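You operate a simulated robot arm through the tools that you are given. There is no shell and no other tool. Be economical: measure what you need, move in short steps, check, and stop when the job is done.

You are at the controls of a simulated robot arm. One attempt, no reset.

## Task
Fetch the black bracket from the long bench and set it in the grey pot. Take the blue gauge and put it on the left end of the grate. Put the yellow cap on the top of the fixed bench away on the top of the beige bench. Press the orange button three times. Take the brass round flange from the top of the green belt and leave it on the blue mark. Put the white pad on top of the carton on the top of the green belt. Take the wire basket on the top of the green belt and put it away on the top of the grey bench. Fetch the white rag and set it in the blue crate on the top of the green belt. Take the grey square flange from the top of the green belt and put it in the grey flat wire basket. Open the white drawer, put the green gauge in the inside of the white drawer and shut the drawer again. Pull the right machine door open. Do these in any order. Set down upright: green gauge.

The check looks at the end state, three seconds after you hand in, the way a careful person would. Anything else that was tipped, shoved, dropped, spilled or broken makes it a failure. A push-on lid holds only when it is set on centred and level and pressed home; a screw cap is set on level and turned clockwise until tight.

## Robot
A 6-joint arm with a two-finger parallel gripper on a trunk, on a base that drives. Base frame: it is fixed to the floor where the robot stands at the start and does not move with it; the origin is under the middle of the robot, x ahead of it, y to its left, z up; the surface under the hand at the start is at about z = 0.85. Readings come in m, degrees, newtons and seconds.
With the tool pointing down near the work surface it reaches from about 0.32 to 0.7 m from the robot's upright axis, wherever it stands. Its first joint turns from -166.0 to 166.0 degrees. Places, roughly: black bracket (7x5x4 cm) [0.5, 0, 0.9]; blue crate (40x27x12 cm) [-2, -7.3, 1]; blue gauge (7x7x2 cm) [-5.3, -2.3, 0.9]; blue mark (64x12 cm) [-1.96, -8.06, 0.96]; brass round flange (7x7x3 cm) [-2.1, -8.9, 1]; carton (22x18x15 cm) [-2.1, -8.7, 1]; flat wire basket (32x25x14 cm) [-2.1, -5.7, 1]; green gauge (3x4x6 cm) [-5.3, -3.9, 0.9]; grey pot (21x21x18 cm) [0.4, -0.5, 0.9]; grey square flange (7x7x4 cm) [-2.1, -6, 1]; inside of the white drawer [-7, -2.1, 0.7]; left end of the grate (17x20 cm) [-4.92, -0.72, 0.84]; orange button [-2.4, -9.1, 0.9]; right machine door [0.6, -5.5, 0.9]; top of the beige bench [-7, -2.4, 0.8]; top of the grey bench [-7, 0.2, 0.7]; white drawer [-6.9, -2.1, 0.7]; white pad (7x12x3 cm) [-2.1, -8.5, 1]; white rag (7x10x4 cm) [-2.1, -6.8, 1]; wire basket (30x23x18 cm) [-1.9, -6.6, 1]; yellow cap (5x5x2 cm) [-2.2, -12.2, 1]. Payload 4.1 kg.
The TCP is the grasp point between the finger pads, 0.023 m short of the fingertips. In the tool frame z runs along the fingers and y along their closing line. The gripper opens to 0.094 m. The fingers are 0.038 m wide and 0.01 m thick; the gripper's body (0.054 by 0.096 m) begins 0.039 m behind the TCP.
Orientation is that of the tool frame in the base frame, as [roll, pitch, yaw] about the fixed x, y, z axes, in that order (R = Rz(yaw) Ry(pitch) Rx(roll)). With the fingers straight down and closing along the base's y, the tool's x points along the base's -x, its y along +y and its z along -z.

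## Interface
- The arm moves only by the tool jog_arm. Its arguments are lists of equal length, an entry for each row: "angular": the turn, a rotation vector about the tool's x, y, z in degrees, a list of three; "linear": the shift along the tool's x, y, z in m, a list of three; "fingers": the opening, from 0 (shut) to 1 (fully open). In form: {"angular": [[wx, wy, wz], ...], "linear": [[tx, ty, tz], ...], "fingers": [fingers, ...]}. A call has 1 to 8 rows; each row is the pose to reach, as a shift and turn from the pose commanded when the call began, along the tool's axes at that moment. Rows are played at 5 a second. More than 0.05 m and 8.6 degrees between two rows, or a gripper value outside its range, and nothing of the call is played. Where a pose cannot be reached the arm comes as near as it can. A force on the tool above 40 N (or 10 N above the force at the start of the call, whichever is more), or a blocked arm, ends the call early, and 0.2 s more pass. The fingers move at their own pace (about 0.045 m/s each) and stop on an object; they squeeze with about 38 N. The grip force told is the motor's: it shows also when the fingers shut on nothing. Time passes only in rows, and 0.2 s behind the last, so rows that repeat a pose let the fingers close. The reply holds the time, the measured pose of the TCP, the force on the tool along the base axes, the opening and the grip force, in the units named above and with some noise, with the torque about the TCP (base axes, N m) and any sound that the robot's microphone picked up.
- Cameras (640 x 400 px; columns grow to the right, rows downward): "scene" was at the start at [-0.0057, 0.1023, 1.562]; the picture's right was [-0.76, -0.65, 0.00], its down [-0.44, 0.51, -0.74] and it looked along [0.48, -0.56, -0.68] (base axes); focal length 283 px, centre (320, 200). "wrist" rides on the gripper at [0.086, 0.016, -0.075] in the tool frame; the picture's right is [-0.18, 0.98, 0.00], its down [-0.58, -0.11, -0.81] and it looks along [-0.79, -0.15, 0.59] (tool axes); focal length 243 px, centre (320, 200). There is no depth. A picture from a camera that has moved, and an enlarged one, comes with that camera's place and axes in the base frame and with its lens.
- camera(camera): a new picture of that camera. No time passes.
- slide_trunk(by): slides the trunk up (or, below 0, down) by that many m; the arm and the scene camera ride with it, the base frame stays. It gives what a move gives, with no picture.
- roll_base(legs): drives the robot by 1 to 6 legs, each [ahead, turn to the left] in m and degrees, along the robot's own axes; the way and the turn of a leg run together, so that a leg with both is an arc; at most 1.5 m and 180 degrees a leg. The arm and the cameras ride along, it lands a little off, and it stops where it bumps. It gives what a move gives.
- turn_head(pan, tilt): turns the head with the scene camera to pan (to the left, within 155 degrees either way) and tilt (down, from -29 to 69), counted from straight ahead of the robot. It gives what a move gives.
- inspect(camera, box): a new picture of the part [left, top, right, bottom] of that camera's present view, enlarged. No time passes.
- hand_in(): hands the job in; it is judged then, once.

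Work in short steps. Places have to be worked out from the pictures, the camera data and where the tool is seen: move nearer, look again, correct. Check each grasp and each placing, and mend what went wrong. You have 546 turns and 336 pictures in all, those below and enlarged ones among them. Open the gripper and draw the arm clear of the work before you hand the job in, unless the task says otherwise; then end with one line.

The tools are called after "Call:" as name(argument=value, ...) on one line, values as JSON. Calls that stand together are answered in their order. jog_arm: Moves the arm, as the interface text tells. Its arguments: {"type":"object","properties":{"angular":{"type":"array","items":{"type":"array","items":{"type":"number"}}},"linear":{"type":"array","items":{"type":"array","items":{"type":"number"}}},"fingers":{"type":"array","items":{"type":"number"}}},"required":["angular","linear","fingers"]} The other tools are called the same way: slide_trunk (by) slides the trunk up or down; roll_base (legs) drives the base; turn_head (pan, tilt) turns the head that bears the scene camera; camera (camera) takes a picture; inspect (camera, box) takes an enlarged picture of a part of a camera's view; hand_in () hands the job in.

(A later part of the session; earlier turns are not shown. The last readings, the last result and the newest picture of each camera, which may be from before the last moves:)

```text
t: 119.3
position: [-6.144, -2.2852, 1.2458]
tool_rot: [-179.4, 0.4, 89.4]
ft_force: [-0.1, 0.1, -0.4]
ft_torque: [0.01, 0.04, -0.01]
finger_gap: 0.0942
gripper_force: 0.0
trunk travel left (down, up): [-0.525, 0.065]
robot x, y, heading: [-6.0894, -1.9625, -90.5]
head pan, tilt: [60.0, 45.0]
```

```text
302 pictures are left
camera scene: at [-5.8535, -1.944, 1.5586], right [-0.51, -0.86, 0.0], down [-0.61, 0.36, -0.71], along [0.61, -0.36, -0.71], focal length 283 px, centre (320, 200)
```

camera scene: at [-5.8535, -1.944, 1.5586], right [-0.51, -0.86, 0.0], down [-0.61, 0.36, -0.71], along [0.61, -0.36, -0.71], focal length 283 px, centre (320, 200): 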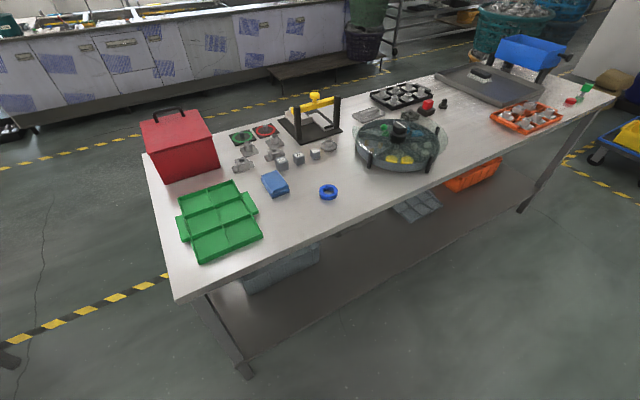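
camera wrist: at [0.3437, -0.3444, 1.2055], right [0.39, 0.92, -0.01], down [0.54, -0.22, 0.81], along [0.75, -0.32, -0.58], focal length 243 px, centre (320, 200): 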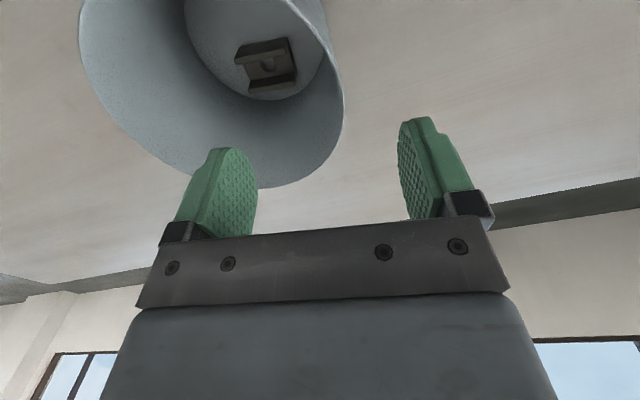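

I'll turn to face the drawer (heading 180°) at y≈−2.1.

Call:
roll_base(legs=[[0.14, 0], [0, -89.5]])

Call:
turn_head(pan=0, tilt=50)

Call:
camera(camera="scene")

Call:
camera(camera="wrist")

```text
t: 124.4
position: [-6.4169, -2.048, 1.2456]
tool_rot: [-179.3, 0.3, 0.0]
ft_force: [0.2, -0.2, 0.0]
ft_torque: [0.02, 0.02, 0.04]
finger_gap: 0.094
gripper_force: 0.0
trunk travel left (down, up): [-0.525, 0.065]
robot x, y, heading: [-6.0918, -2.0982, -179.6]
head pan, tilt: [60.0, 45.0]
```

```text
t: 125.7
position: [-6.4166, -2.0482, 1.2455]
tool_rot: [-179.3, 0.3, 0.0]
ft_force: [1.0, -0.2, -0.5]
ft_torque: [0.01, 0.02, -0.04]
finger_gap: 0.094
gripper_force: 0.1
trunk travel left (down, up): [-0.525, 0.065]
robot x, y, heading: [-6.0937, -2.099, -179.7]
head pan, tilt: [0.0, 50.0]
```

```text
301 pictures are left
camera scene: at [-6.1082, -2.2674, 1.5517], right [0.0, 1.0, 0.0], down [0.77, 0.0, -0.64], along [-0.64, 0.0, -0.77], focal length 283 px, centre (320, 200)
```

scene: 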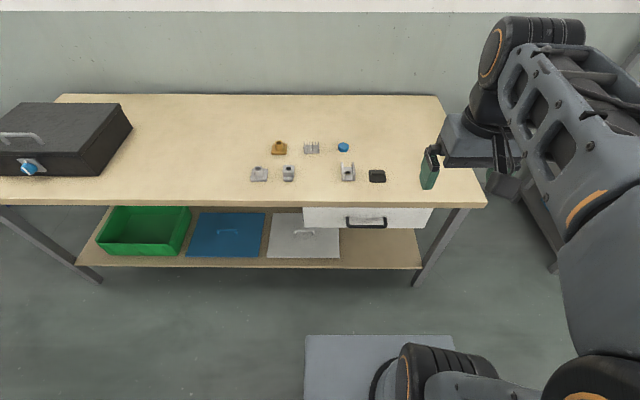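

```text
300 pictures are left
camera wrist: at [-6.3304, -2.0657, 1.3195], right [-0.18, -0.98, -0.01], down [-0.58, 0.1, 0.81], along [-0.8, 0.16, -0.59], focal length 243 px, centre (320, 200)
```

wrist: 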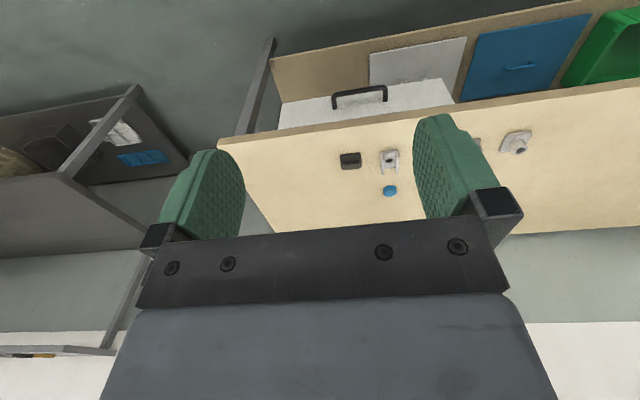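

Triangulated from both views, the handle bar is at (−6.737, −2.093, 0.663), under the bench edge. I'll lower the trunk and turn the tool to point at the bench, with the fingers closing vertically.

Call:
slide_trunk(by=-0.25)

Call:
jog_arm(angular=[[-4.62, -4.62, 4.62], [-9.24, -9.24, 9.24], [-13.86, -13.86, 13.86], [-18.48, -18.48, 18.48], [-23.1, -23.1, 23.1], [-27.7, -27.7, 27.7], [-32.3, -32.3, 32.3], [-36.95, -36.95, 36.95]], linear=[[-0.02, 0.005, 0], [-0.04, 0.01, 0], [-0.06, 0.016, 0], [-0.08, 0.022, 0], [-0.1, 0.028, 0], [-0.12, 0.034, 0], [-0.14, 0.04, 0], [-0.16, 0.046, 0]], fingers=[1, 1, 1, 1, 1, 1, 1, 1])

```text
t: 128.3
position: [-6.4156, -2.0487, 0.9959]
tool_rot: [-179.2, 0.3, 0.0]
ft_force: [0.1, 0.8, 0.5]
ft_torque: [-0.01, -0.01, 0.0]
finger_gap: 0.0939
gripper_force: 0.1
trunk travel left (down, up): [-0.275, 0.315]
robot x, y, heading: [-6.0907, -2.1003, -179.9]
head pan, tilt: [0.0, 50.0]
```

```text
t: 130.1
position: [-6.577, -2.0943, 0.9956]
tool_rot: [131.7, 20.0, -48.5]
ft_force: [0.8, 0.1, 1.0]
ft_torque: [0.04, -0.01, -0.01]
finger_gap: 0.0941
gripper_force: 0.1
trunk travel left (down, up): [-0.275, 0.315]
robot x, y, heading: [-6.0916, -2.0996, -179.8]
head pan, tilt: [0.0, 50.0]
```

The first half of the turn went well, so I'll continue with the rest.

Call:
jog_arm(angular=[[-4.62, -4.62, 4.62], [-9.24, -9.24, 9.24], [-13.86, -13.86, 13.86], [-18.48, -18.48, 18.48], [-23.1, -23.1, 23.1], [-27.7, -27.7, 27.7], [-32.3, -32.3, 32.3]], linear=[[0, 0, 0], [0, 0, 0], [0, 0, 0], [0, 0, 0], [0, 0, 0], [0, 0, 0], [0, 0, 0]], fingers=[1, 1, 1, 1, 1, 1, 1])

Call:
camera(camera="scene")

Call:
camera(camera="wrist")

```text
t: 131.7
position: [-6.5717, -2.0667, 1.0015]
tool_rot: [90.0, 0.6, -89.5]
ft_force: [0.9, -0.6, -0.5]
ft_torque: [0.02, 0.02, 0.02]
finger_gap: 0.0939
gripper_force: 0.1
out of reach, approached as far as the arm can: row 7
trunk travel left (down, up): [-0.275, 0.315]
robot x, y, heading: [-6.0949, -2.0996, -179.7]
head pan, tilt: [0.0, 50.0]
```

```text
299 pictures are left
camera scene: at [-6.1082, -2.2675, 1.3016], right [0.0, 1.0, 0.0], down [0.77, 0.0, -0.64], along [-0.64, 0.0, -0.77], focal length 283 px, centre (320, 200)
```

scene: 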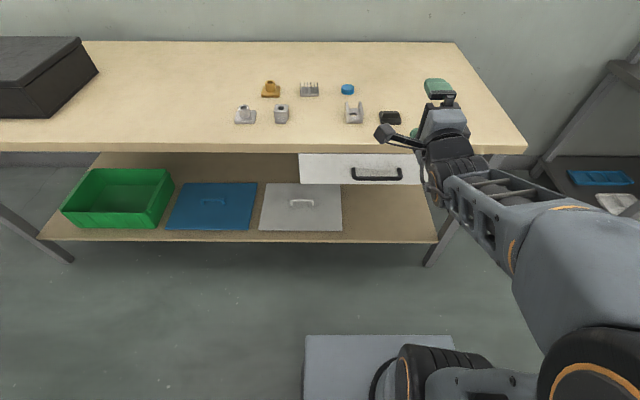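

```text
298 pictures are left
camera wrist: at [-6.4972, -2.1517, 1.0169], right [0.0, 0.17, 0.99], down [0.8, 0.59, -0.1], along [-0.6, 0.79, -0.14], focal length 243 px, centre (320, 200)
```

wrist: 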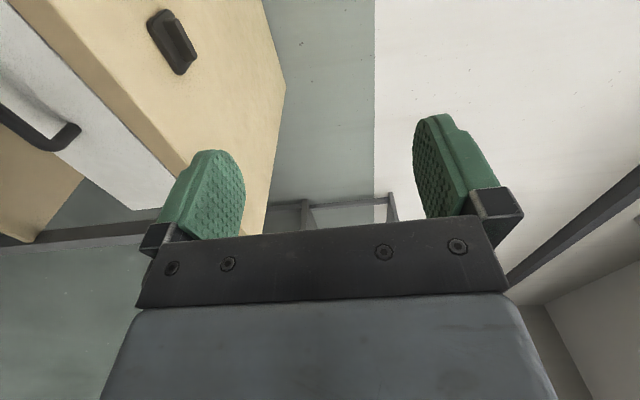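

The tool is now horizontal with vertical finger closing. I'll go down to the handle height, z≈0.668, staying in front of the bench.

Call:
jog_arm(angular=[[0, 0, 0], [0, 0, 0], [0, 0, 0], [0, 0, 0], [0, 0, 0], [0, 0, 0], [0, 0, 0]], linear=[[0.01, -0.047, 0], [0.02, -0.095, 0], [0.026, -0.142, 0], [0.026, -0.19, 0], [0.026, -0.238, 0], [0.026, -0.286, 0], [0.026, -0.333, 0]], fingers=[0.6, 0.6, 0.6, 0.6, 0.6, 0.6, 0.6])

Call:
camera(camera="scene")

Call:
camera(camera="wrist")

```text
t: 133.3
position: [-6.5632, -2.0409, 0.6658]
tool_rot: [89.5, 0.7, -89.1]
ft_force: [0.2, 0.2, -0.4]
ft_torque: [0.0, -0.01, 0.05]
finger_gap: 0.0561
gripper_force: 0.1
out of reach, approached as far as the arm can: row 1, 2, 3, 4, 5, 6, 7
trunk travel left (down, up): [-0.275, 0.315]
robot x, y, heading: [-6.0932, -2.0993, -179.9]
head pan, tilt: [0.0, 50.0]
```

```text
297 pictures are left
camera scene: at [-6.1078, -2.2674, 1.3018], right [0.0, 1.0, 0.0], down [0.77, 0.0, -0.64], along [-0.64, 0.0, -0.77], focal length 283 px, centre (320, 200)
```

scene: 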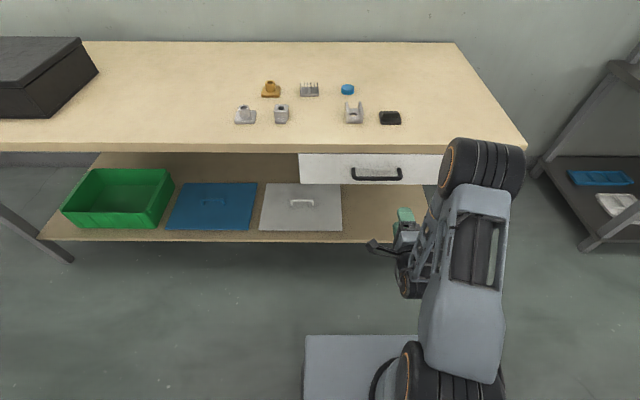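

```text
296 pictures are left
camera wrist: at [-6.4879, -2.1254, 0.6811], right [0.0, 0.17, 0.99], down [0.8, 0.6, -0.11], along [-0.61, 0.78, -0.13], focal length 243 px, centre (320, 200)
```

wrist: 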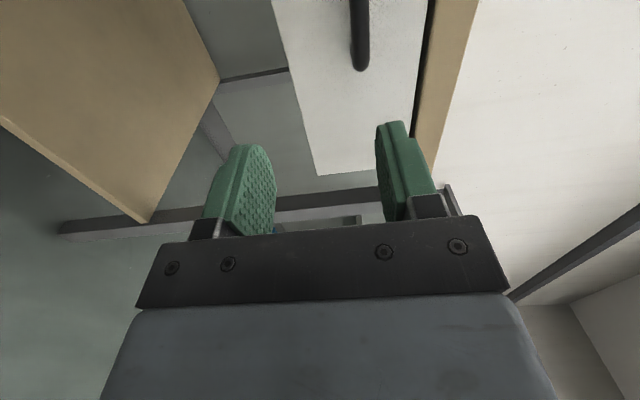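

The bar is at about (−6.70, y −2.17…−2.02, z 0.693). I'll raise slightly and move forward toward it.

Call:
jog_arm(angular=[[0, 0, 0], [0, 0, 0], [0, 0, 0]], linear=[[-0.025, 0.03, 0.03], [-0.025, 0.032, 0.06], [-0.025, 0.032, 0.09]], fingers=[0.6, 0.6, 0.6])

Call:
camera(camera="wrist")

Call:
camera(camera="scene")

```text
t: 134.1
position: [-6.6505, -2.0117, 0.7015]
tool_rot: [89.7, 0.8, -89.5]
ft_force: [0.1, -0.2, 0.5]
ft_torque: [-0.02, -0.02, 0.0]
finger_gap: 0.0565
gripper_force: 0.0
out of reach, approached as far as the arm can: row 3
trunk travel left (down, up): [-0.275, 0.315]
robot x, y, heading: [-6.0916, -2.0998, -179.8]
head pan, tilt: [0.0, 50.0]
```

```text
295 pictures are left
camera wrist: at [-6.576, -2.0976, 0.7154], right [0.0, 0.17, 0.99], down [0.8, 0.59, -0.1], along [-0.6, 0.79, -0.14], focal length 243 px, centre (320, 200)
```

wrist: 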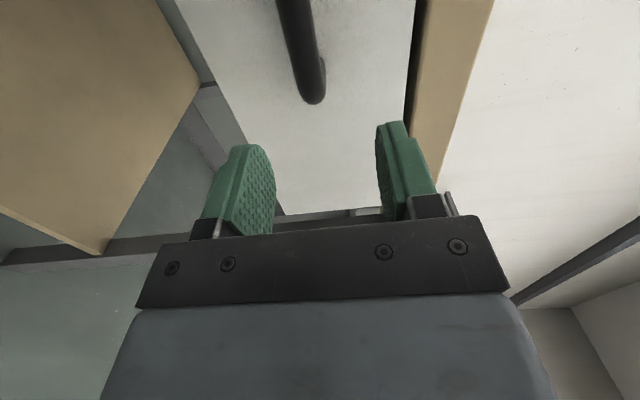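

```text
294 pictures are left
camera scene: at [-6.1081, -2.2673, 1.3017], right [0.0, 1.0, 0.0], down [0.77, 0.0, -0.64], along [-0.64, 0.0, -0.77], focal length 283 px, centre (320, 200)
```

scene: 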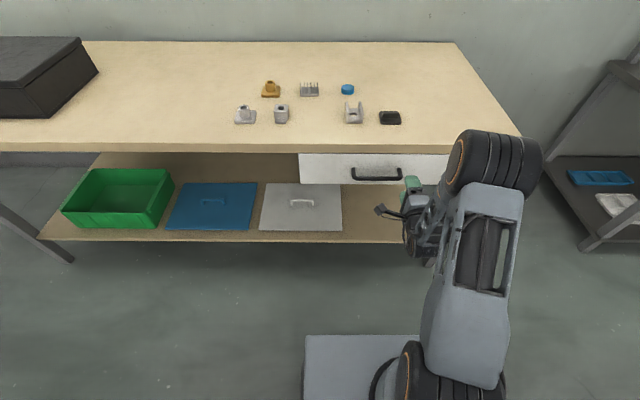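

The bar height checks at z≈0.697. I now need to slide the tool 8 cm to −y to be centred on the handle.

Call:
jog_arm(angular=[[0, 0, 0], [0, 0, 0], [0, 0, 0]], linear=[[0.03, -0.003, 0], [0.06, -0.003, 0], [0.083, -0.003, 0]], fingers=[0.6, 0.6, 0.6])

Call:
camera(camera="wrist")

```text
t: 134.9
position: [-6.6396, -2.0205, 0.696]
tool_rot: [89.8, 0.7, -89.0]
ft_force: [-1.0, 0.8, 0.4]
ft_torque: [0.0, 0.01, 0.0]
finger_gap: 0.0562
gripper_force: 0.2
out of reach, approached as far as the arm can: row 1, 2, 3
trunk travel left (down, up): [-0.275, 0.315]
robot x, y, heading: [-6.0905, -2.1006, -179.7]
head pan, tilt: [0.0, 50.0]
```

```text
293 pictures are left
camera wrist: at [-6.5638, -2.1042, 0.7113], right [0.0, 0.17, 0.99], down [0.8, 0.6, -0.1], along [-0.61, 0.78, -0.14], focal length 243 px, centre (320, 200)
```

wrist: 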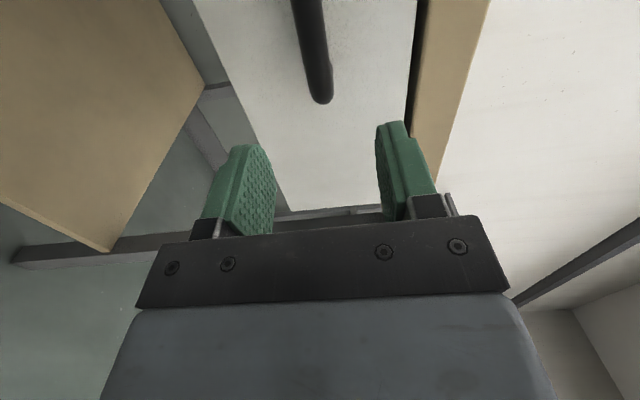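

The arm can't go further left in this posture, so I'll shift the base about 8 cm to its left with a small back-and-turn manoeuvre.

Call:
roll_base(legs=[[-0.2, 0], [0, 25], [0.19, 0], [0, -25]])

Call:
camera(camera="scene")

Call:
camera(camera="wrist")

```text
t: 140.2
position: [-6.6224, -2.1028, 0.6958]
tool_rot: [89.8, 0.7, -89.0]
ft_force: [-0.2, -0.1, -0.4]
ft_torque: [-0.02, -0.01, 0.0]
finger_gap: 0.0564
gripper_force: 0.1
trunk travel left (down, up): [-0.275, 0.315]
robot x, y, heading: [-6.0722, -2.1828, -179.8]
head pan, tilt: [0.0, 50.0]
```

```text
292 pictures are left
camera scene: at [-6.0916, -2.3506, 1.3017], right [0.0, 1.0, 0.0], down [0.77, 0.0, -0.64], along [-0.64, 0.0, -0.77], focal length 283 px, centre (320, 200)
```

scene: 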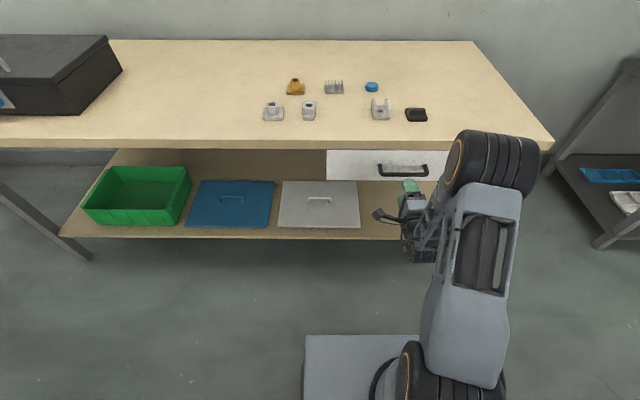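

```text
291 pictures are left
camera wrist: at [-6.5472, -2.1874, 0.7113], right [0.0, 0.17, 0.99], down [0.8, 0.6, -0.1], along [-0.61, 0.78, -0.14], focal length 243 px, centre (320, 200)
```

wrist: 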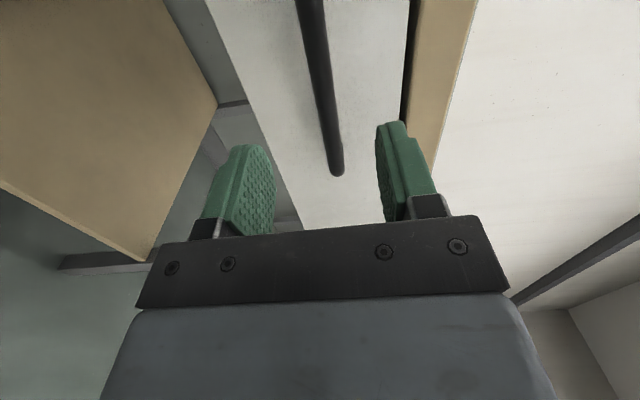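

The handle lies between the finger planes. I'll move forward 8 cm onto the bar.

Call:
jog_arm(angular=[[0, 0, 0], [0, 0, 0], [0, 0, 0]], linear=[[0, 0, 0.03], [0, 0, 0.06], [0, 0, 0.08]], fingers=[0.6, 0.6, 0.6])

Call:
camera(camera="wrist")

```text
t: 141.0
position: [-6.7023, -2.0922, 0.699]
tool_rot: [89.9, 0.7, -88.5]
ft_force: [1.6, 0.1, -0.4]
ft_torque: [0.04, 0.01, 0.0]
finger_gap: 0.0564
gripper_force: 0.0
out of reach, approached as far as the arm can: row 1, 2, 3
trunk travel left (down, up): [-0.275, 0.315]
robot x, y, heading: [-6.0725, -2.1825, -179.8]
head pan, tilt: [0.0, 50.0]
```

```text
290 pictures are left
camera wrist: at [-6.6254, -2.1756, 0.7136], right [0.0, 0.17, 0.98], down [0.79, 0.6, -0.1], along [-0.61, 0.78, -0.14], focal length 243 px, centre (320, 200)
```

wrist: 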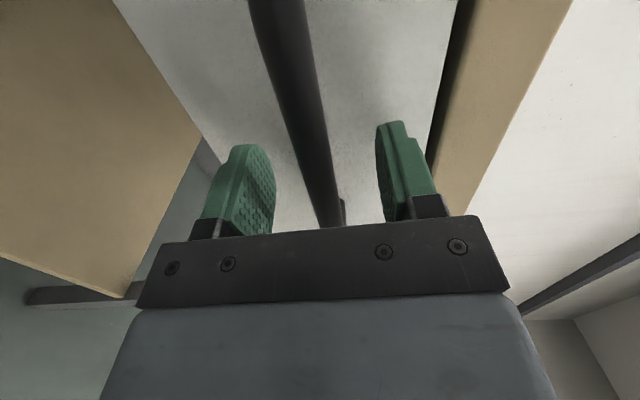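

The bar runs between the fingers. I'll close on it.

Call:
jog_arm(angular=[[0, 0, 0], [0, 0, 0], [0, 0, 0], [0, 0, 0]], linear=[[0, 0, 0], [0, 0, 0], [0, 0, 0], [0, 0, 0]], fingers=[0, 0, 0, 0])

Call:
camera(camera="wrist")

```text
t: 142.0
position: [-6.7021, -2.0916, 0.6996]
tool_rot: [89.7, 0.6, -88.5]
ft_force: [-0.8, -0.8, 6.3]
ft_torque: [-1.74, 0.0, 0.11]
finger_gap: 0.0141
gripper_force: 45.0
trunk travel left (down, up): [-0.275, 0.315]
robot x, y, heading: [-6.074, -2.1833, -180.1]
head pan, tilt: [0.0, 50.0]
```

```text
289 pictures are left
camera wrist: at [-6.6253, -2.1755, 0.7147], right [0.0, 0.17, 0.98], down [0.79, 0.6, -0.11], along [-0.61, 0.78, -0.14], focal length 243 px, centre (320, 200)
```

wrist: 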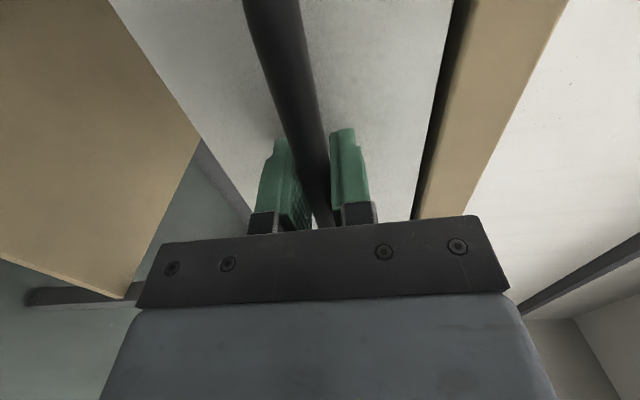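

Gripped on the 14 mm bar. Before pulling by driving back, I'll check the clearance behind me.

Call:
turn_head(pan=150, tilt=60)

Call:
camera(camera="scene")

```text
t: 144.4
position: [-6.7008, -2.0914, 0.6998]
tool_rot: [89.7, 0.7, -88.5]
ft_force: [-1.2, -1.5, 12.3]
ft_torque: [-1.7, -0.04, 0.06]
finger_gap: 0.0141
gripper_force: 45.0
trunk travel left (down, up): [-0.275, 0.315]
robot x, y, heading: [-6.074, -2.1833, -179.8]
head pan, tilt: [150.0, 60.0]
```

```text
288 pictures are left
camera scene: at [-5.9559, -2.3837, 1.289], right [-0.5, -0.87, 0.0], down [-0.75, 0.43, -0.5], along [0.43, -0.25, -0.87], focal length 283 px, centre (320, 200)
```

scene: 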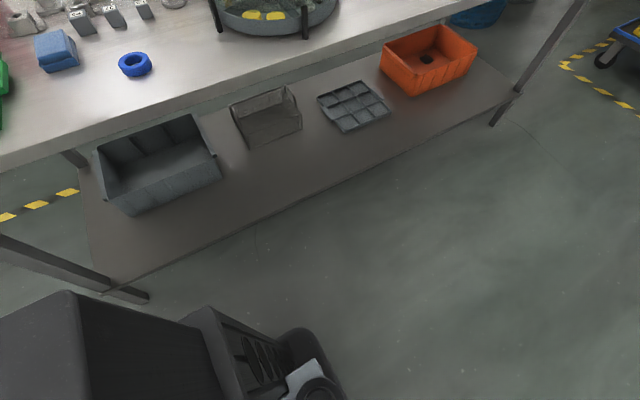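

The rear box looks about 0.3 m behind the axis, so a back-up of 0.17 m is safe against table B's edge (x −5.51). I'll pull the drawer that way.

Call:
roll_base(legs=[[-0.17, 0]])

Call:
camera(camera="scene")

Call:
turn_head(pan=0, tilt=50)

Call:
camera(camera="scene")

```text
t: 145.8
position: [-6.5343, -2.0922, 0.699]
tool_rot: [89.8, 0.7, -88.3]
ft_force: [0.3, -9.7, 12.0]
ft_torque: [-1.71, -0.03, -0.14]
finger_gap: 0.0138
gripper_force: 45.1
trunk travel left (down, up): [-0.275, 0.315]
robot x, y, heading: [-5.9072, -2.1813, -180.0]
head pan, tilt: [150.0, 60.0]
```

```text
287 pictures are left
camera scene: at [-5.7878, -2.3836, 1.2889], right [-0.5, -0.87, 0.0], down [-0.75, 0.43, -0.5], along [0.43, -0.25, -0.87], focal length 283 px, centre (320, 200)
```

scene: 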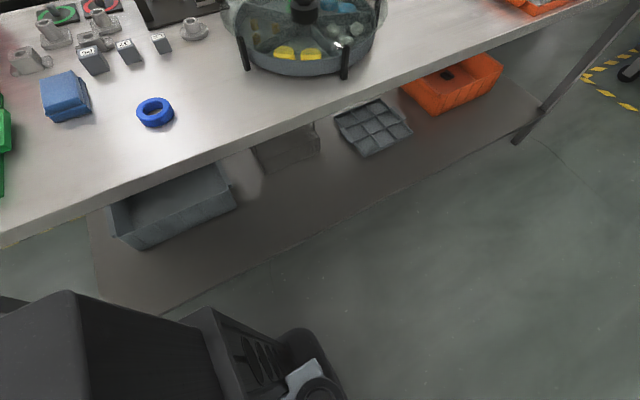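

```text
t: 148.2
position: [-6.5331, -2.0928, 0.6996]
tool_rot: [89.6, 0.7, -88.3]
ft_force: [-1.1, -3.7, 9.6]
ft_torque: [-1.68, -0.01, 0.16]
finger_gap: 0.0139
gripper_force: 44.7
trunk travel left (down, up): [-0.275, 0.315]
robot x, y, heading: [-5.9079, -2.1808, -179.7]
head pan, tilt: [0.0, 50.0]
```

```text
286 pictures are left
camera scene: at [-5.923, -2.3504, 1.3017], right [0.0, 1.0, 0.0], down [0.77, 0.0, -0.64], along [-0.64, 0.0, -0.77], focal length 283 px, centre (320, 200)
```

scene: 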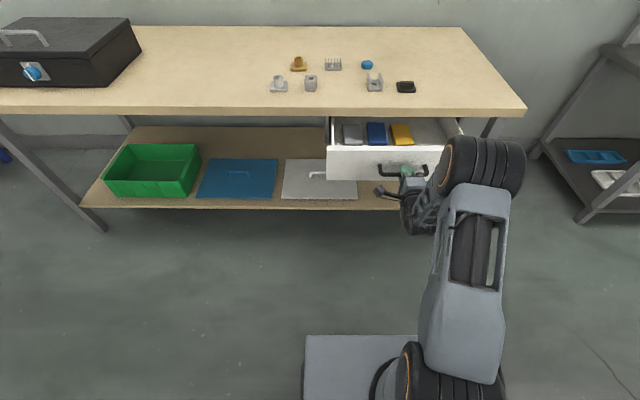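

The drawer is open about 17 cm, with some items inside. I'll draw it out a further 5 cm with the arm.

Call:
jog_arm(angular=[[0, 0, 0], [0, 0, 0], [0, 0, 0], [0, 0, 0]], linear=[[0, 0, -0.015], [0, 0, -0.03], [0, 0, -0.045], [0, 0, -0.055]], fingers=[0, 0, 0, 0])

Call:
camera(camera="scene")

```text
t: 149.2
position: [-6.4788, -2.0925, 0.6999]
tool_rot: [89.7, 0.8, -88.0]
ft_force: [1.6, -25.9, 17.6]
ft_torque: [-1.78, -0.05, -0.07]
finger_gap: 0.0142
gripper_force: 45.3
trunk travel left (down, up): [-0.275, 0.315]
robot x, y, heading: [-5.9041, -2.185, -180.0]
head pan, tilt: [0.0, 50.0]
```

```text
285 pictures are left
camera scene: at [-5.922, -2.3524, 1.3015], right [-0.01, 1.0, 0.0], down [0.77, 0.01, -0.64], along [-0.64, 0.0, -0.77], focal length 283 px, centre (320, 200)
```

scene: 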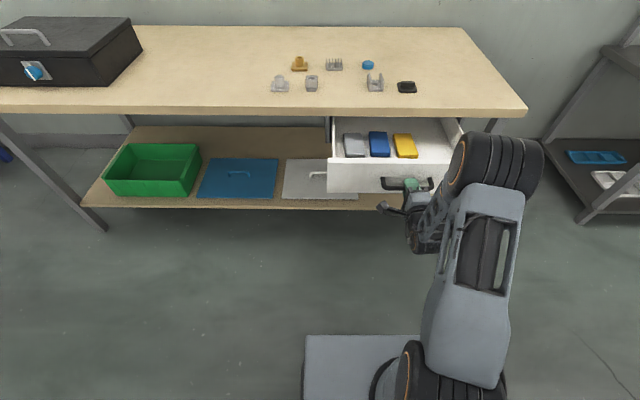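

The drawer is open about 22 cm. I'll look inside for a free spot.

Call:
inspect(camera="scene", box=[310, 100, 470, 200])

```text
4.00 times, centred on (390, 150) of scene
camera zoom: at [-5.922, -2.3524, 1.3015], right [-0.01, 1.0, 0.0], down [0.77, 0.01, -0.64], along [-0.64, 0.0, -0.77], focal length 1131 px, centre (40, 400)
```

zoom: 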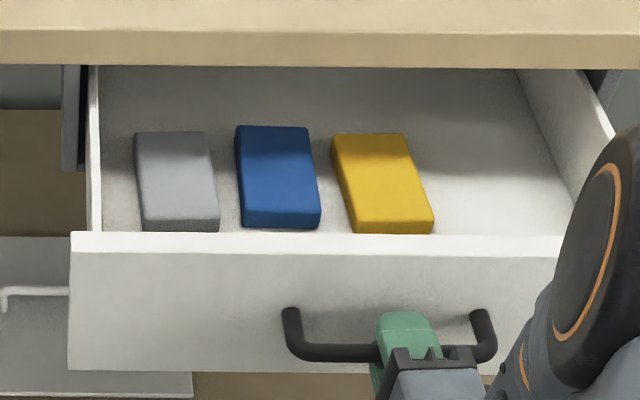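

There is free space right of the yellow box, around (−6.63, −1.94). I'll let go of the handle, back off, and raise the arm.

Call:
jog_arm(angular=[[0, 0, 0], [0, 0, 0], [0, 0, 0], [0, 0, 0], [0, 0, 0]], linear=[[0, 0, 0], [0, 0, 0], [0, 0, 0], [0, 0, -0.03], [0, 0, -0.06]], fingers=[0.5, 0.5, 0.5, 0.5, 0.5])

Call:
jog_arm(angular=[[0, 0, 0], [0, 0, 0], [0, 0, 0], [0, 0, 0], [0, 0, 0], [0, 0, 0], [0, 0, 0]], linear=[[0, 0.045, 0], [0, 0.09, 0], [0, 0.135, 0], [0, 0.18, 0], [0, 0.22, 0], [0, 0.26, 0], [0, 0.3, 0]], fingers=[0.6, 0.6, 0.6, 0.6, 0.6, 0.6, 0.6])

Call:
jog_arm(angular=[[4.62, 4.62, -4.62], [9.24, 9.24, -9.24], [13.86, 13.86, -13.86], [18.48, 18.48, -18.48], [23.1, 23.1, -23.1], [27.7, 27.7, -27.7], [32.3, 32.3, -32.3], [36.95, 36.95, -36.95]], linear=[[0, 0, 0], [0, 0, 0], [0, 0, 0], [0, 0, 0], [0, 0, 0], [0, 0, 0], [0, 0, 0], [0, 0, 0]], fingers=[1, 1, 1, 1, 1, 1, 1, 1])

Call:
jog_arm(angular=[[4.62, 4.62, -4.62], [9.24, 9.24, -9.24], [13.86, 13.86, -13.86], [18.48, 18.48, -18.48], [23.1, 23.1, -23.1], [27.7, 27.7, -27.7], [32.3, 32.3, -32.3]], linear=[[0, 0, 0], [0, 0, 0], [0, 0, 0], [0, 0, 0], [0, 0, 0], [0, 0, 0], [0, 0, 0]], fingers=[1, 1, 1, 1, 1, 1, 1])

Call:
camera(camera="scene")

```text
t: 150.4
position: [-6.4177, -2.0892, 0.6984]
tool_rot: [89.8, 0.7, -88.3]
ft_force: [0.4, 0.0, -0.4]
ft_torque: [0.0, 0.02, 0.04]
finger_gap: 0.0471
gripper_force: 0.0
trunk travel left (down, up): [-0.275, 0.315]
robot x, y, heading: [-5.9059, -2.1809, -179.7]
head pan, tilt: [0.0, 50.0]
```

```text
t: 152.0
position: [-6.418, -2.093, 0.9985]
tool_rot: [89.8, 0.7, -88.3]
ft_force: [0.1, 0.4, -0.5]
ft_torque: [-0.01, 0.0, 0.01]
finger_gap: 0.0565
gripper_force: 0.1
trunk travel left (down, up): [-0.275, 0.315]
robot x, y, heading: [-5.9078, -2.1857, -179.9]
head pan, tilt: [0.0, 50.0]
```

```text
t: 153.8
position: [-6.4183, -2.0918, 0.9986]
tool_rot: [138.9, 19.9, -39.6]
ft_force: [-0.2, 0.2, 0.2]
ft_torque: [0.02, 0.04, 0.01]
finger_gap: 0.0939
gripper_force: 0.0
trunk travel left (down, up): [-0.275, 0.315]
robot x, y, heading: [-5.9086, -2.1821, -179.8]
head pan, tilt: [0.0, 50.0]
```

```text
t: 155.4
position: [-6.4185, -2.0927, 1.0]
tool_rot: [-179.4, 0.1, 1.7]
ft_force: [0.1, 0.4, -1.0]
ft_torque: [0.01, -0.02, -0.01]
finger_gap: 0.0941
gripper_force: 0.2
trunk travel left (down, up): [-0.275, 0.315]
robot x, y, heading: [-5.9085, -2.1872, -179.7]
head pan, tilt: [0.0, 50.0]
```

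```text
283 pictures are left
camera scene: at [-5.9237, -2.3502, 1.3017], right [0.0, 1.0, 0.0], down [0.77, 0.0, -0.64], along [-0.64, 0.0, -0.77], focal length 283 px, centre (320, 200)
```

scene: 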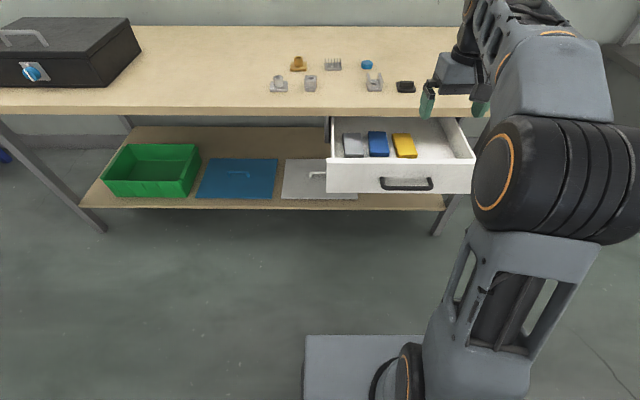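

The drawer stays open. I'll raise the trunk and drive along the aisle to beside the green gauge.

Call:
slide_trunk(by=0.2)

Call:
roll_base(legs=[[0.11, 0], [0, 92.7], [1.45, 0]])

Call:
turn_head(pan=60, tilt=50)

Call:
camera(camera="scene")

```text
t: 157.6
position: [-6.4189, -2.0936, 1.1993]
tool_rot: [-179.2, 0.2, 1.7]
ft_force: [-1.2, 0.2, -0.6]
ft_torque: [-0.02, 0.01, -0.04]
finger_gap: 0.0939
gripper_force: 0.1
trunk travel left (down, up): [-0.475, 0.115]
robot x, y, heading: [-5.9113, -2.1834, -180.0]
head pan, tilt: [0.0, 50.0]
```

```text
t: 169.3
position: [-6.0619, -4.1083, 1.198]
tool_rot: [-179.4, 0.2, 92.2]
ft_force: [-0.1, -0.5, 0.2]
ft_torque: [-0.01, -0.01, 0.02]
finger_gap: 0.0939
gripper_force: 0.0
trunk travel left (down, up): [-0.475, 0.115]
robot x, y, heading: [-5.977, -3.5981, -89.1]
head pan, tilt: [0.0, 50.0]
```

```text
t: 170.6
position: [-6.0623, -4.1093, 1.1985]
tool_rot: [-179.2, 0.2, 92.2]
ft_force: [0.1, 0.7, -0.4]
ft_torque: [-0.01, 0.01, 0.03]
finger_gap: 0.0937
gripper_force: 0.0
trunk travel left (down, up): [-0.475, 0.115]
robot x, y, heading: [-5.9808, -3.5975, -89.1]
head pan, tilt: [60.0, 50.0]
```

```text
282 pictures are left
camera scene: at [-5.7457, -3.5725, 1.5017], right [-0.49, -0.87, 0.0], down [-0.67, 0.37, -0.64], along [0.56, -0.31, -0.77], focal length 283 px, centre (320, 200)
```

scene: 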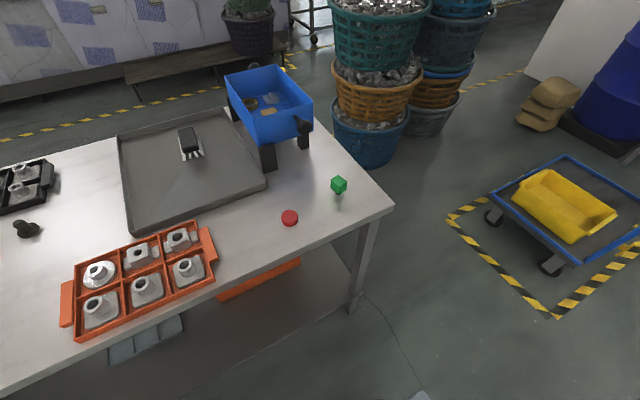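

Call:
inspect(camera="scene", box=[270, 155, 400, 236])

```text
4.92 times, centred on (335, 196) of scene
camera zoom: at [-5.7457, -3.5725, 1.5017], right [-0.49, -0.87, 0.0], down [-0.67, 0.37, -0.64], along [0.56, -0.31, -0.77], focal length 1392 px, centre (246, 222)
```

zoom: 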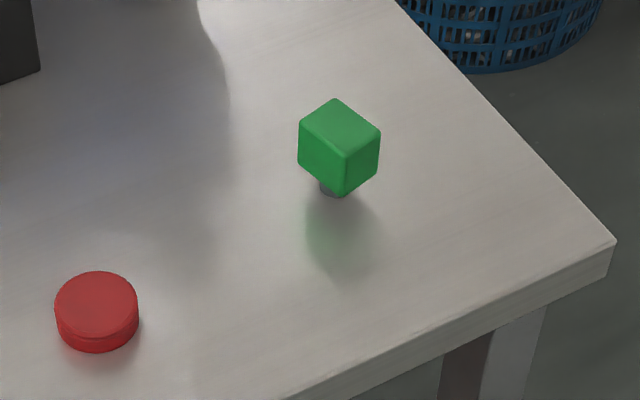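

The green gauge is a cube head on a pin, near (−5.28, −3.895). It's a bit far, so I'll bring the base closer.

Call:
roll_base(legs=[[0, 24], [0.2, 0]])

Call:
turn_head(pan=25, tilt=50)

Call:
camera(camera="scene")

Call:
camera(camera="wrist")

```text
t: 173.4
position: [-5.7618, -4.2814, 1.1987]
tool_rot: [-179.3, 0.1, 116.4]
ft_force: [0.3, 0.3, -0.2]
ft_torque: [0.02, -0.03, -0.01]
finger_gap: 0.0938
gripper_force: 0.0
trunk travel left (down, up): [-0.475, 0.115]
robot x, y, heading: [-5.8941, -3.7772, -64.9]
head pan, tilt: [60.0, 50.0]
```

```text
t: 174.4
position: [-5.7611, -4.2823, 1.2002]
tool_rot: [-179.2, 0.2, 116.4]
ft_force: [-0.1, 0.1, -0.1]
ft_torque: [0.01, -0.02, 0.02]
finger_gap: 0.0939
gripper_force: 0.2
trunk travel left (down, up): [-0.475, 0.115]
robot x, y, heading: [-5.8933, -3.7819, -65.0]
head pan, tilt: [25.0, 50.0]
```

```text
280 pictures are left
camera scene: at [-5.7088, -3.705, 1.5017], right [-0.64, -0.77, 0.0], down [-0.59, 0.49, -0.64], along [0.49, -0.41, -0.77], focal length 283 px, centre (320, 200)
```

scene: 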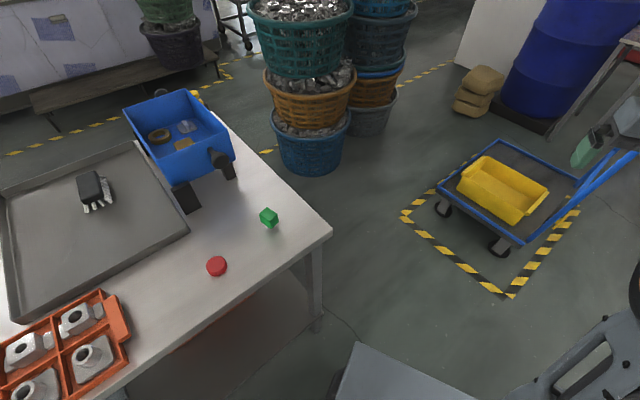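

```text
279 pictures are left
camera wrist: at [-5.7851, -4.1953, 1.2727], right [0.96, 0.27, -0.01], down [0.17, -0.56, 0.81], along [0.21, -0.78, -0.59], focal length 243 px, centre (320, 200)
```

wrist: 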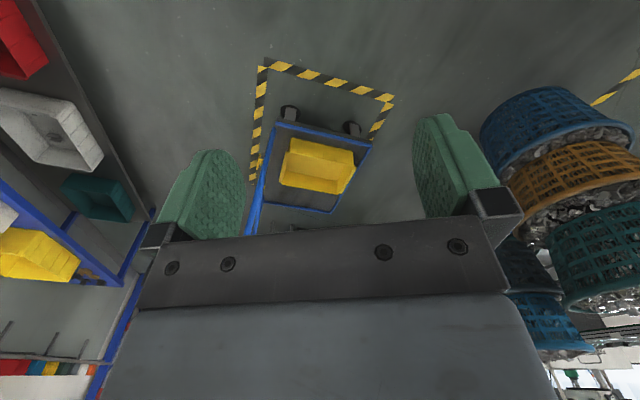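

Both views give the gauge at (−5.278, −3.89). I'll swing the arm above it, aligning the closing line with the cube (≈17°).

Call:
jog_arm(angular=[[0, 0, 1.3], [0, 0, 2.6], [0, 0, 3.9], [0, 0, 5.1], [0, 0, 6.4], [0, 0, 7.7], [0, 0, 9]], linear=[[0.01, 0.047, 0], [0.02, 0.094, 0], [0.031, 0.14, 0], [0.042, 0.186, 0], [0.052, 0.232, 0], [0.063, 0.278, 0], [0.073, 0.324, 0]], fingers=[1, 1, 1, 1, 1, 1, 1])

```text
t: 176.0
position: [-5.5012, -4.07, 1.1951]
tool_rot: [-179.3, 0.2, 107.3]
ft_force: [-0.2, -0.1, -0.1]
ft_torque: [0.01, 0.02, 0.02]
finger_gap: 0.094
gripper_force: 0.0
trunk travel left (down, up): [-0.475, 0.115]
robot x, y, heading: [-5.893, -3.7773, -65.0]
head pan, tilt: [25.0, 50.0]
```

Continuing to above the gauge.

Call:
jog_arm(angular=[[0, 0, 0], [0, 0, 0], [0, 0, 0], [0, 0, 0], [0, 0, 0], [0, 0, 0], [0, 0, 0]], linear=[[0.015, 0.038, 0.015], [0.03, 0.076, 0.03], [0.045, 0.114, 0.045], [0.06, 0.152, 0.06], [0.075, 0.19, 0.08], [0.09, 0.228, 0.1], [0.106, 0.2665, 0.12]], fingers=[1, 1, 1, 1, 1, 1, 1])

Call:
camera(camera="wrist")

Call:
camera(camera="scene")

```text
t: 177.6
position: [-5.2822, -3.889, 1.0711]
tool_rot: [-179.2, 0.3, 107.4]
ft_force: [0.7, -0.1, 0.6]
ft_torque: [0.02, 0.02, 0.02]
finger_gap: 0.0942
gripper_force: 0.1
trunk travel left (down, up): [-0.475, 0.115]
robot x, y, heading: [-5.8945, -3.7789, -64.9]
head pan, tilt: [25.0, 50.0]
```

```text
278 pictures are left
camera wrist: at [-5.2923, -3.8013, 1.1443], right [0.99, 0.12, -0.01], down [0.08, -0.58, 0.81], along [0.09, -0.81, -0.59], focal length 243 px, centre (320, 200)
```

wrist: 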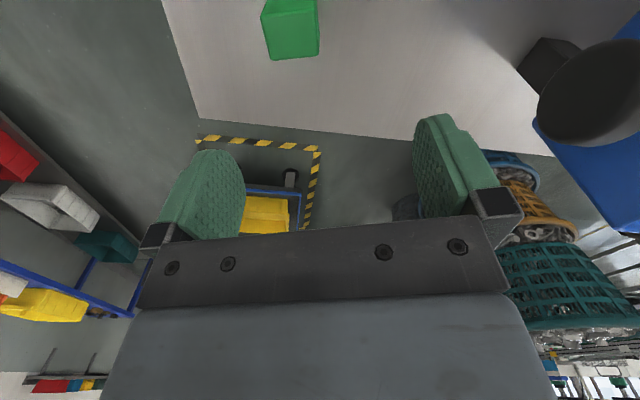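

```text
277 pictures are left
camera scene: at [-5.7082, -3.7047, 1.5016], right [-0.64, -0.77, 0.0], down [-0.59, 0.49, -0.64], along [0.49, -0.41, -0.77], focal length 283 px, centre (320, 200)
```

scene: 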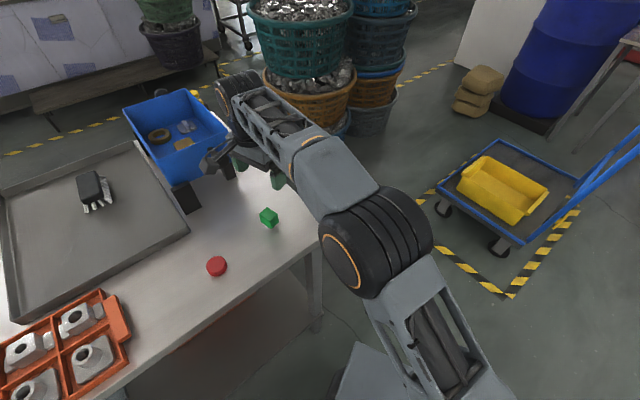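

Comparing views, the gauge is higher than assumed: top at z≈0.95, centre (−5.307, −3.874), so table B's top is near 0.89. I'll correct and descend partway.

Call:
jog_arm(angular=[[0, 0, 0], [0, 0, 0]], linear=[[0.022, -0.02, 0.02], [0.022, -0.02, 0.045]], fingers=[1, 1])

Call:
camera(camera="wrist")

```text
t: 178.2
position: [-5.3086, -3.8774, 1.0278]
tool_rot: [-179.3, 0.3, 107.3]
ft_force: [-0.2, 0.5, -1.2]
ft_torque: [0.03, -0.01, 0.02]
finger_gap: 0.0937
gripper_force: 0.0
trunk travel left (down, up): [-0.475, 0.115]
robot x, y, heading: [-5.8908, -3.7788, -64.7]
head pan, tilt: [25.0, 50.0]
```

```text
276 pictures are left
camera wrist: at [-5.3191, -3.7885, 1.1013], right [0.99, 0.12, -0.01], down [0.08, -0.58, 0.81], along [0.09, -0.81, -0.59], focal length 243 px, centre (320, 200)
```

wrist: 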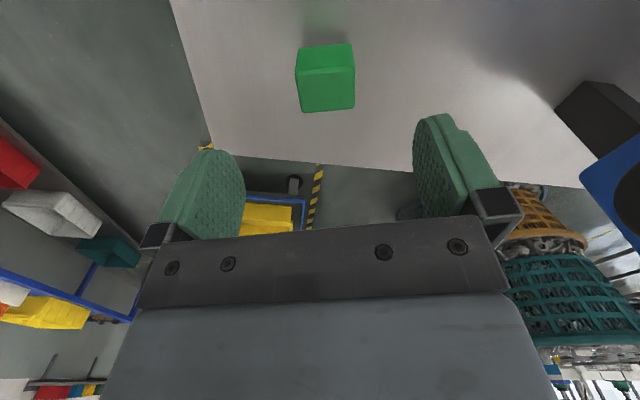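

Aligned. I'll descend 9.3 cm and close.

Call:
jog_arm(angular=[[0, 0, 0], [0, 0, 0], [0, 0, 0]], linear=[[0, 0, 0.04], [0, 0, 0.075], [0, 0, 0.093]], fingers=[1, 1, 1])

Call:
camera(camera="wrist")

```text
t: 179.0
position: [-5.3099, -3.8785, 0.9323]
tool_rot: [-179.3, 0.4, 107.4]
ft_force: [-0.2, 0.7, 0.0]
ft_torque: [0.02, -0.01, -0.02]
finger_gap: 0.094
gripper_force: 0.0
trunk travel left (down, up): [-0.475, 0.115]
robot x, y, heading: [-5.8929, -3.7789, -65.1]
head pan, tilt: [25.0, 50.0]
```

```text
275 pictures are left
camera wrist: at [-5.3204, -3.7899, 1.0066], right [0.99, 0.12, -0.01], down [0.08, -0.58, 0.81], along [0.09, -0.81, -0.59], focal length 243 px, centre (320, 200)
```

wrist: 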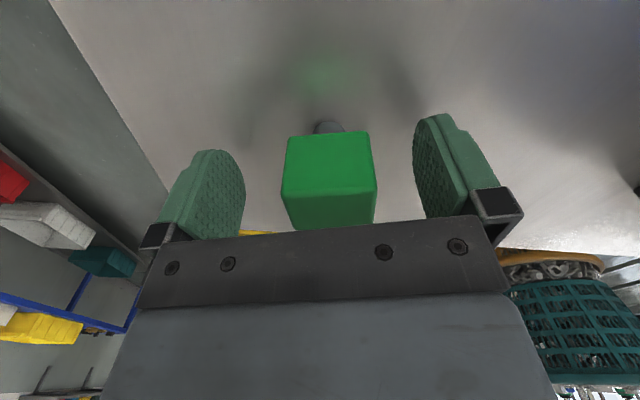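

The cube is between the pads. Closing and lifting.

Call:
jog_arm(angular=[[0, 0, 0], [0, 0, 0], [0, 0, 0], [0, 0, 0]], linear=[[0, 0, 0], [0, 0, 0], [0, 0, 0], [0, 0, 0]], fingers=[0, 0, 0, 0])

Call:
jog_arm(angular=[[0, 0, 0], [0, 0, 0], [0, 0, 0], [0, 0, 0], [0, 0, 0]], linear=[[0, 0, -0.03], [0, 0, -0.08], [0, 0, -0.13], [0, 0, -0.18], [0, 0, -0.23]], fingers=[0, 0, 0, 0, 0])

Call:
camera(camera="wrist")

```text
t: 180.0
position: [-5.3108, -3.8785, 0.9323]
tool_rot: [-179.4, 0.3, 107.4]
ft_force: [0.4, -0.2, 0.4]
ft_torque: [0.0, 0.0, 0.0]
finger_gap: 0.0376
gripper_force: 38.4
trunk travel left (down, up): [-0.475, 0.115]
robot x, y, heading: [-5.8926, -3.7777, -65.2]
head pan, tilt: [25.0, 50.0]
```

```text
t: 181.2
position: [-5.308, -3.8797, 1.1621]
tool_rot: [-179.3, 0.3, 107.4]
ft_force: [0.0, -0.1, -1.6]
ft_torque: [-0.01, -0.03, -0.01]
finger_gap: 0.0373
gripper_force: 38.1
trunk travel left (down, up): [-0.475, 0.115]
robot x, y, heading: [-5.8923, -3.7778, -64.5]
head pan, tilt: [25.0, 50.0]
```

```text
274 pictures are left
camera wrist: at [-5.3184, -3.7903, 1.2365], right [0.99, 0.12, -0.01], down [0.08, -0.58, 0.81], along [0.09, -0.81, -0.59], focal length 243 px, centre (320, 200)
```

wrist: 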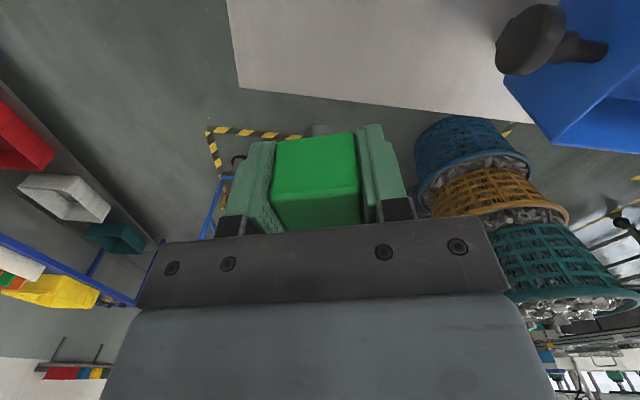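

Held (gap 0.0375). I'll bring the arm back in front of the robot.

Call:
jog_arm(angular=[[0, 0, 0], [0, 0, 0], [0, 0, 0], [0, 0, 0], [0, 0, 0], [0, 0, 0]], linear=[[-0.015, -0.039, -0.01], [-0.03, -0.078, -0.02], [-0.045, -0.117, -0.03], [-0.06, -0.156, -0.035], [-0.075, -0.195, -0.035], [-0.0875, -0.2335, -0.035]], fingers=[0, 0, 0, 0, 0, 0])

Call:
jog_arm(angular=[[0, 0, -1], [0, 0, -2], [0, 0, -4], [0, 0, -5], [0, 0, -6], [0, 0, -7.6]], linear=[[-0.015, -0.039, 0], [-0.03, -0.078, 0], [-0.045, -0.117, 0], [-0.06, -0.156, 0], [-0.075, -0.195, 0], [-0.0875, -0.2335, 0]], fingers=[0, 0, 0, 0, 0, 0])

```text
t: 182.6
position: [-5.5038, -4.0313, 1.2024]
tool_rot: [-179.5, 0.3, 107.5]
ft_force: [-0.5, 0.0, -1.3]
ft_torque: [-0.03, -0.01, 0.01]
finger_gap: 0.0372
gripper_force: 38.0
trunk travel left (down, up): [-0.475, 0.115]
robot x, y, heading: [-5.8908, -3.7824, -65.2]
head pan, tilt: [25.0, 50.0]
```

```text
t: 184.0
position: [-5.6998, -4.1819, 1.2055]
tool_rot: [-179.3, 0.2, 115.1]
ft_force: [0.3, 0.3, -1.3]
ft_torque: [0.04, 0.03, -0.01]
finger_gap: 0.0375
gripper_force: 37.8
trunk travel left (down, up): [-0.475, 0.115]
robot x, y, heading: [-5.8925, -3.7774, -65.0]
head pan, tilt: [25.0, 50.0]
```

Now I'll drive back to the drawer along the same way and turn to face it.

Call:
roll_base(legs=[[-0.2, 0], [0, -27], [-1.4, 0], [0, -88], [0.07, 0]])

Call:
turn_head(pan=0, tilt=50)

Call:
camera(camera="scene")

```text
t: 197.8
position: [-6.4481, -2.2415, 1.2057]
tool_rot: [-179.3, 0.2, -0.3]
ft_force: [0.1, -0.4, -0.9]
ft_torque: [0.0, -0.01, -0.01]
finger_gap: 0.0376
gripper_force: 37.8
trunk travel left (down, up): [-0.475, 0.115]
robot x, y, heading: [-5.9981, -2.2375, 179.8]
head pan, tilt: [25.0, 50.0]
```

```text
t: 198.7
position: [-6.4479, -2.2416, 1.2055]
tool_rot: [-179.3, 0.2, -0.4]
ft_force: [0.5, -1.0, -1.3]
ft_torque: [-0.01, -0.01, 0.0]
finger_gap: 0.0376
gripper_force: 38.4
trunk travel left (down, up): [-0.475, 0.115]
robot x, y, heading: [-6.0021, -2.2404, 179.9]
head pan, tilt: [0.0, 50.0]
```

```text
273 pictures are left
camera scene: at [-6.0185, -2.4058, 1.5017], right [0.01, 1.0, 0.0], down [0.77, 0.0, -0.64], along [-0.64, 0.0, -0.77], focal length 283 px, centre (320, 200)
```

scene: 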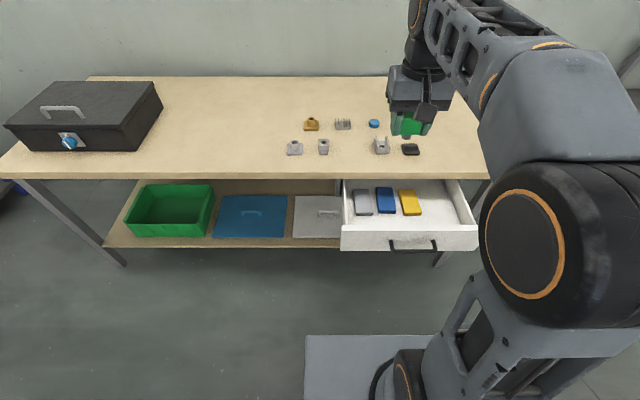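

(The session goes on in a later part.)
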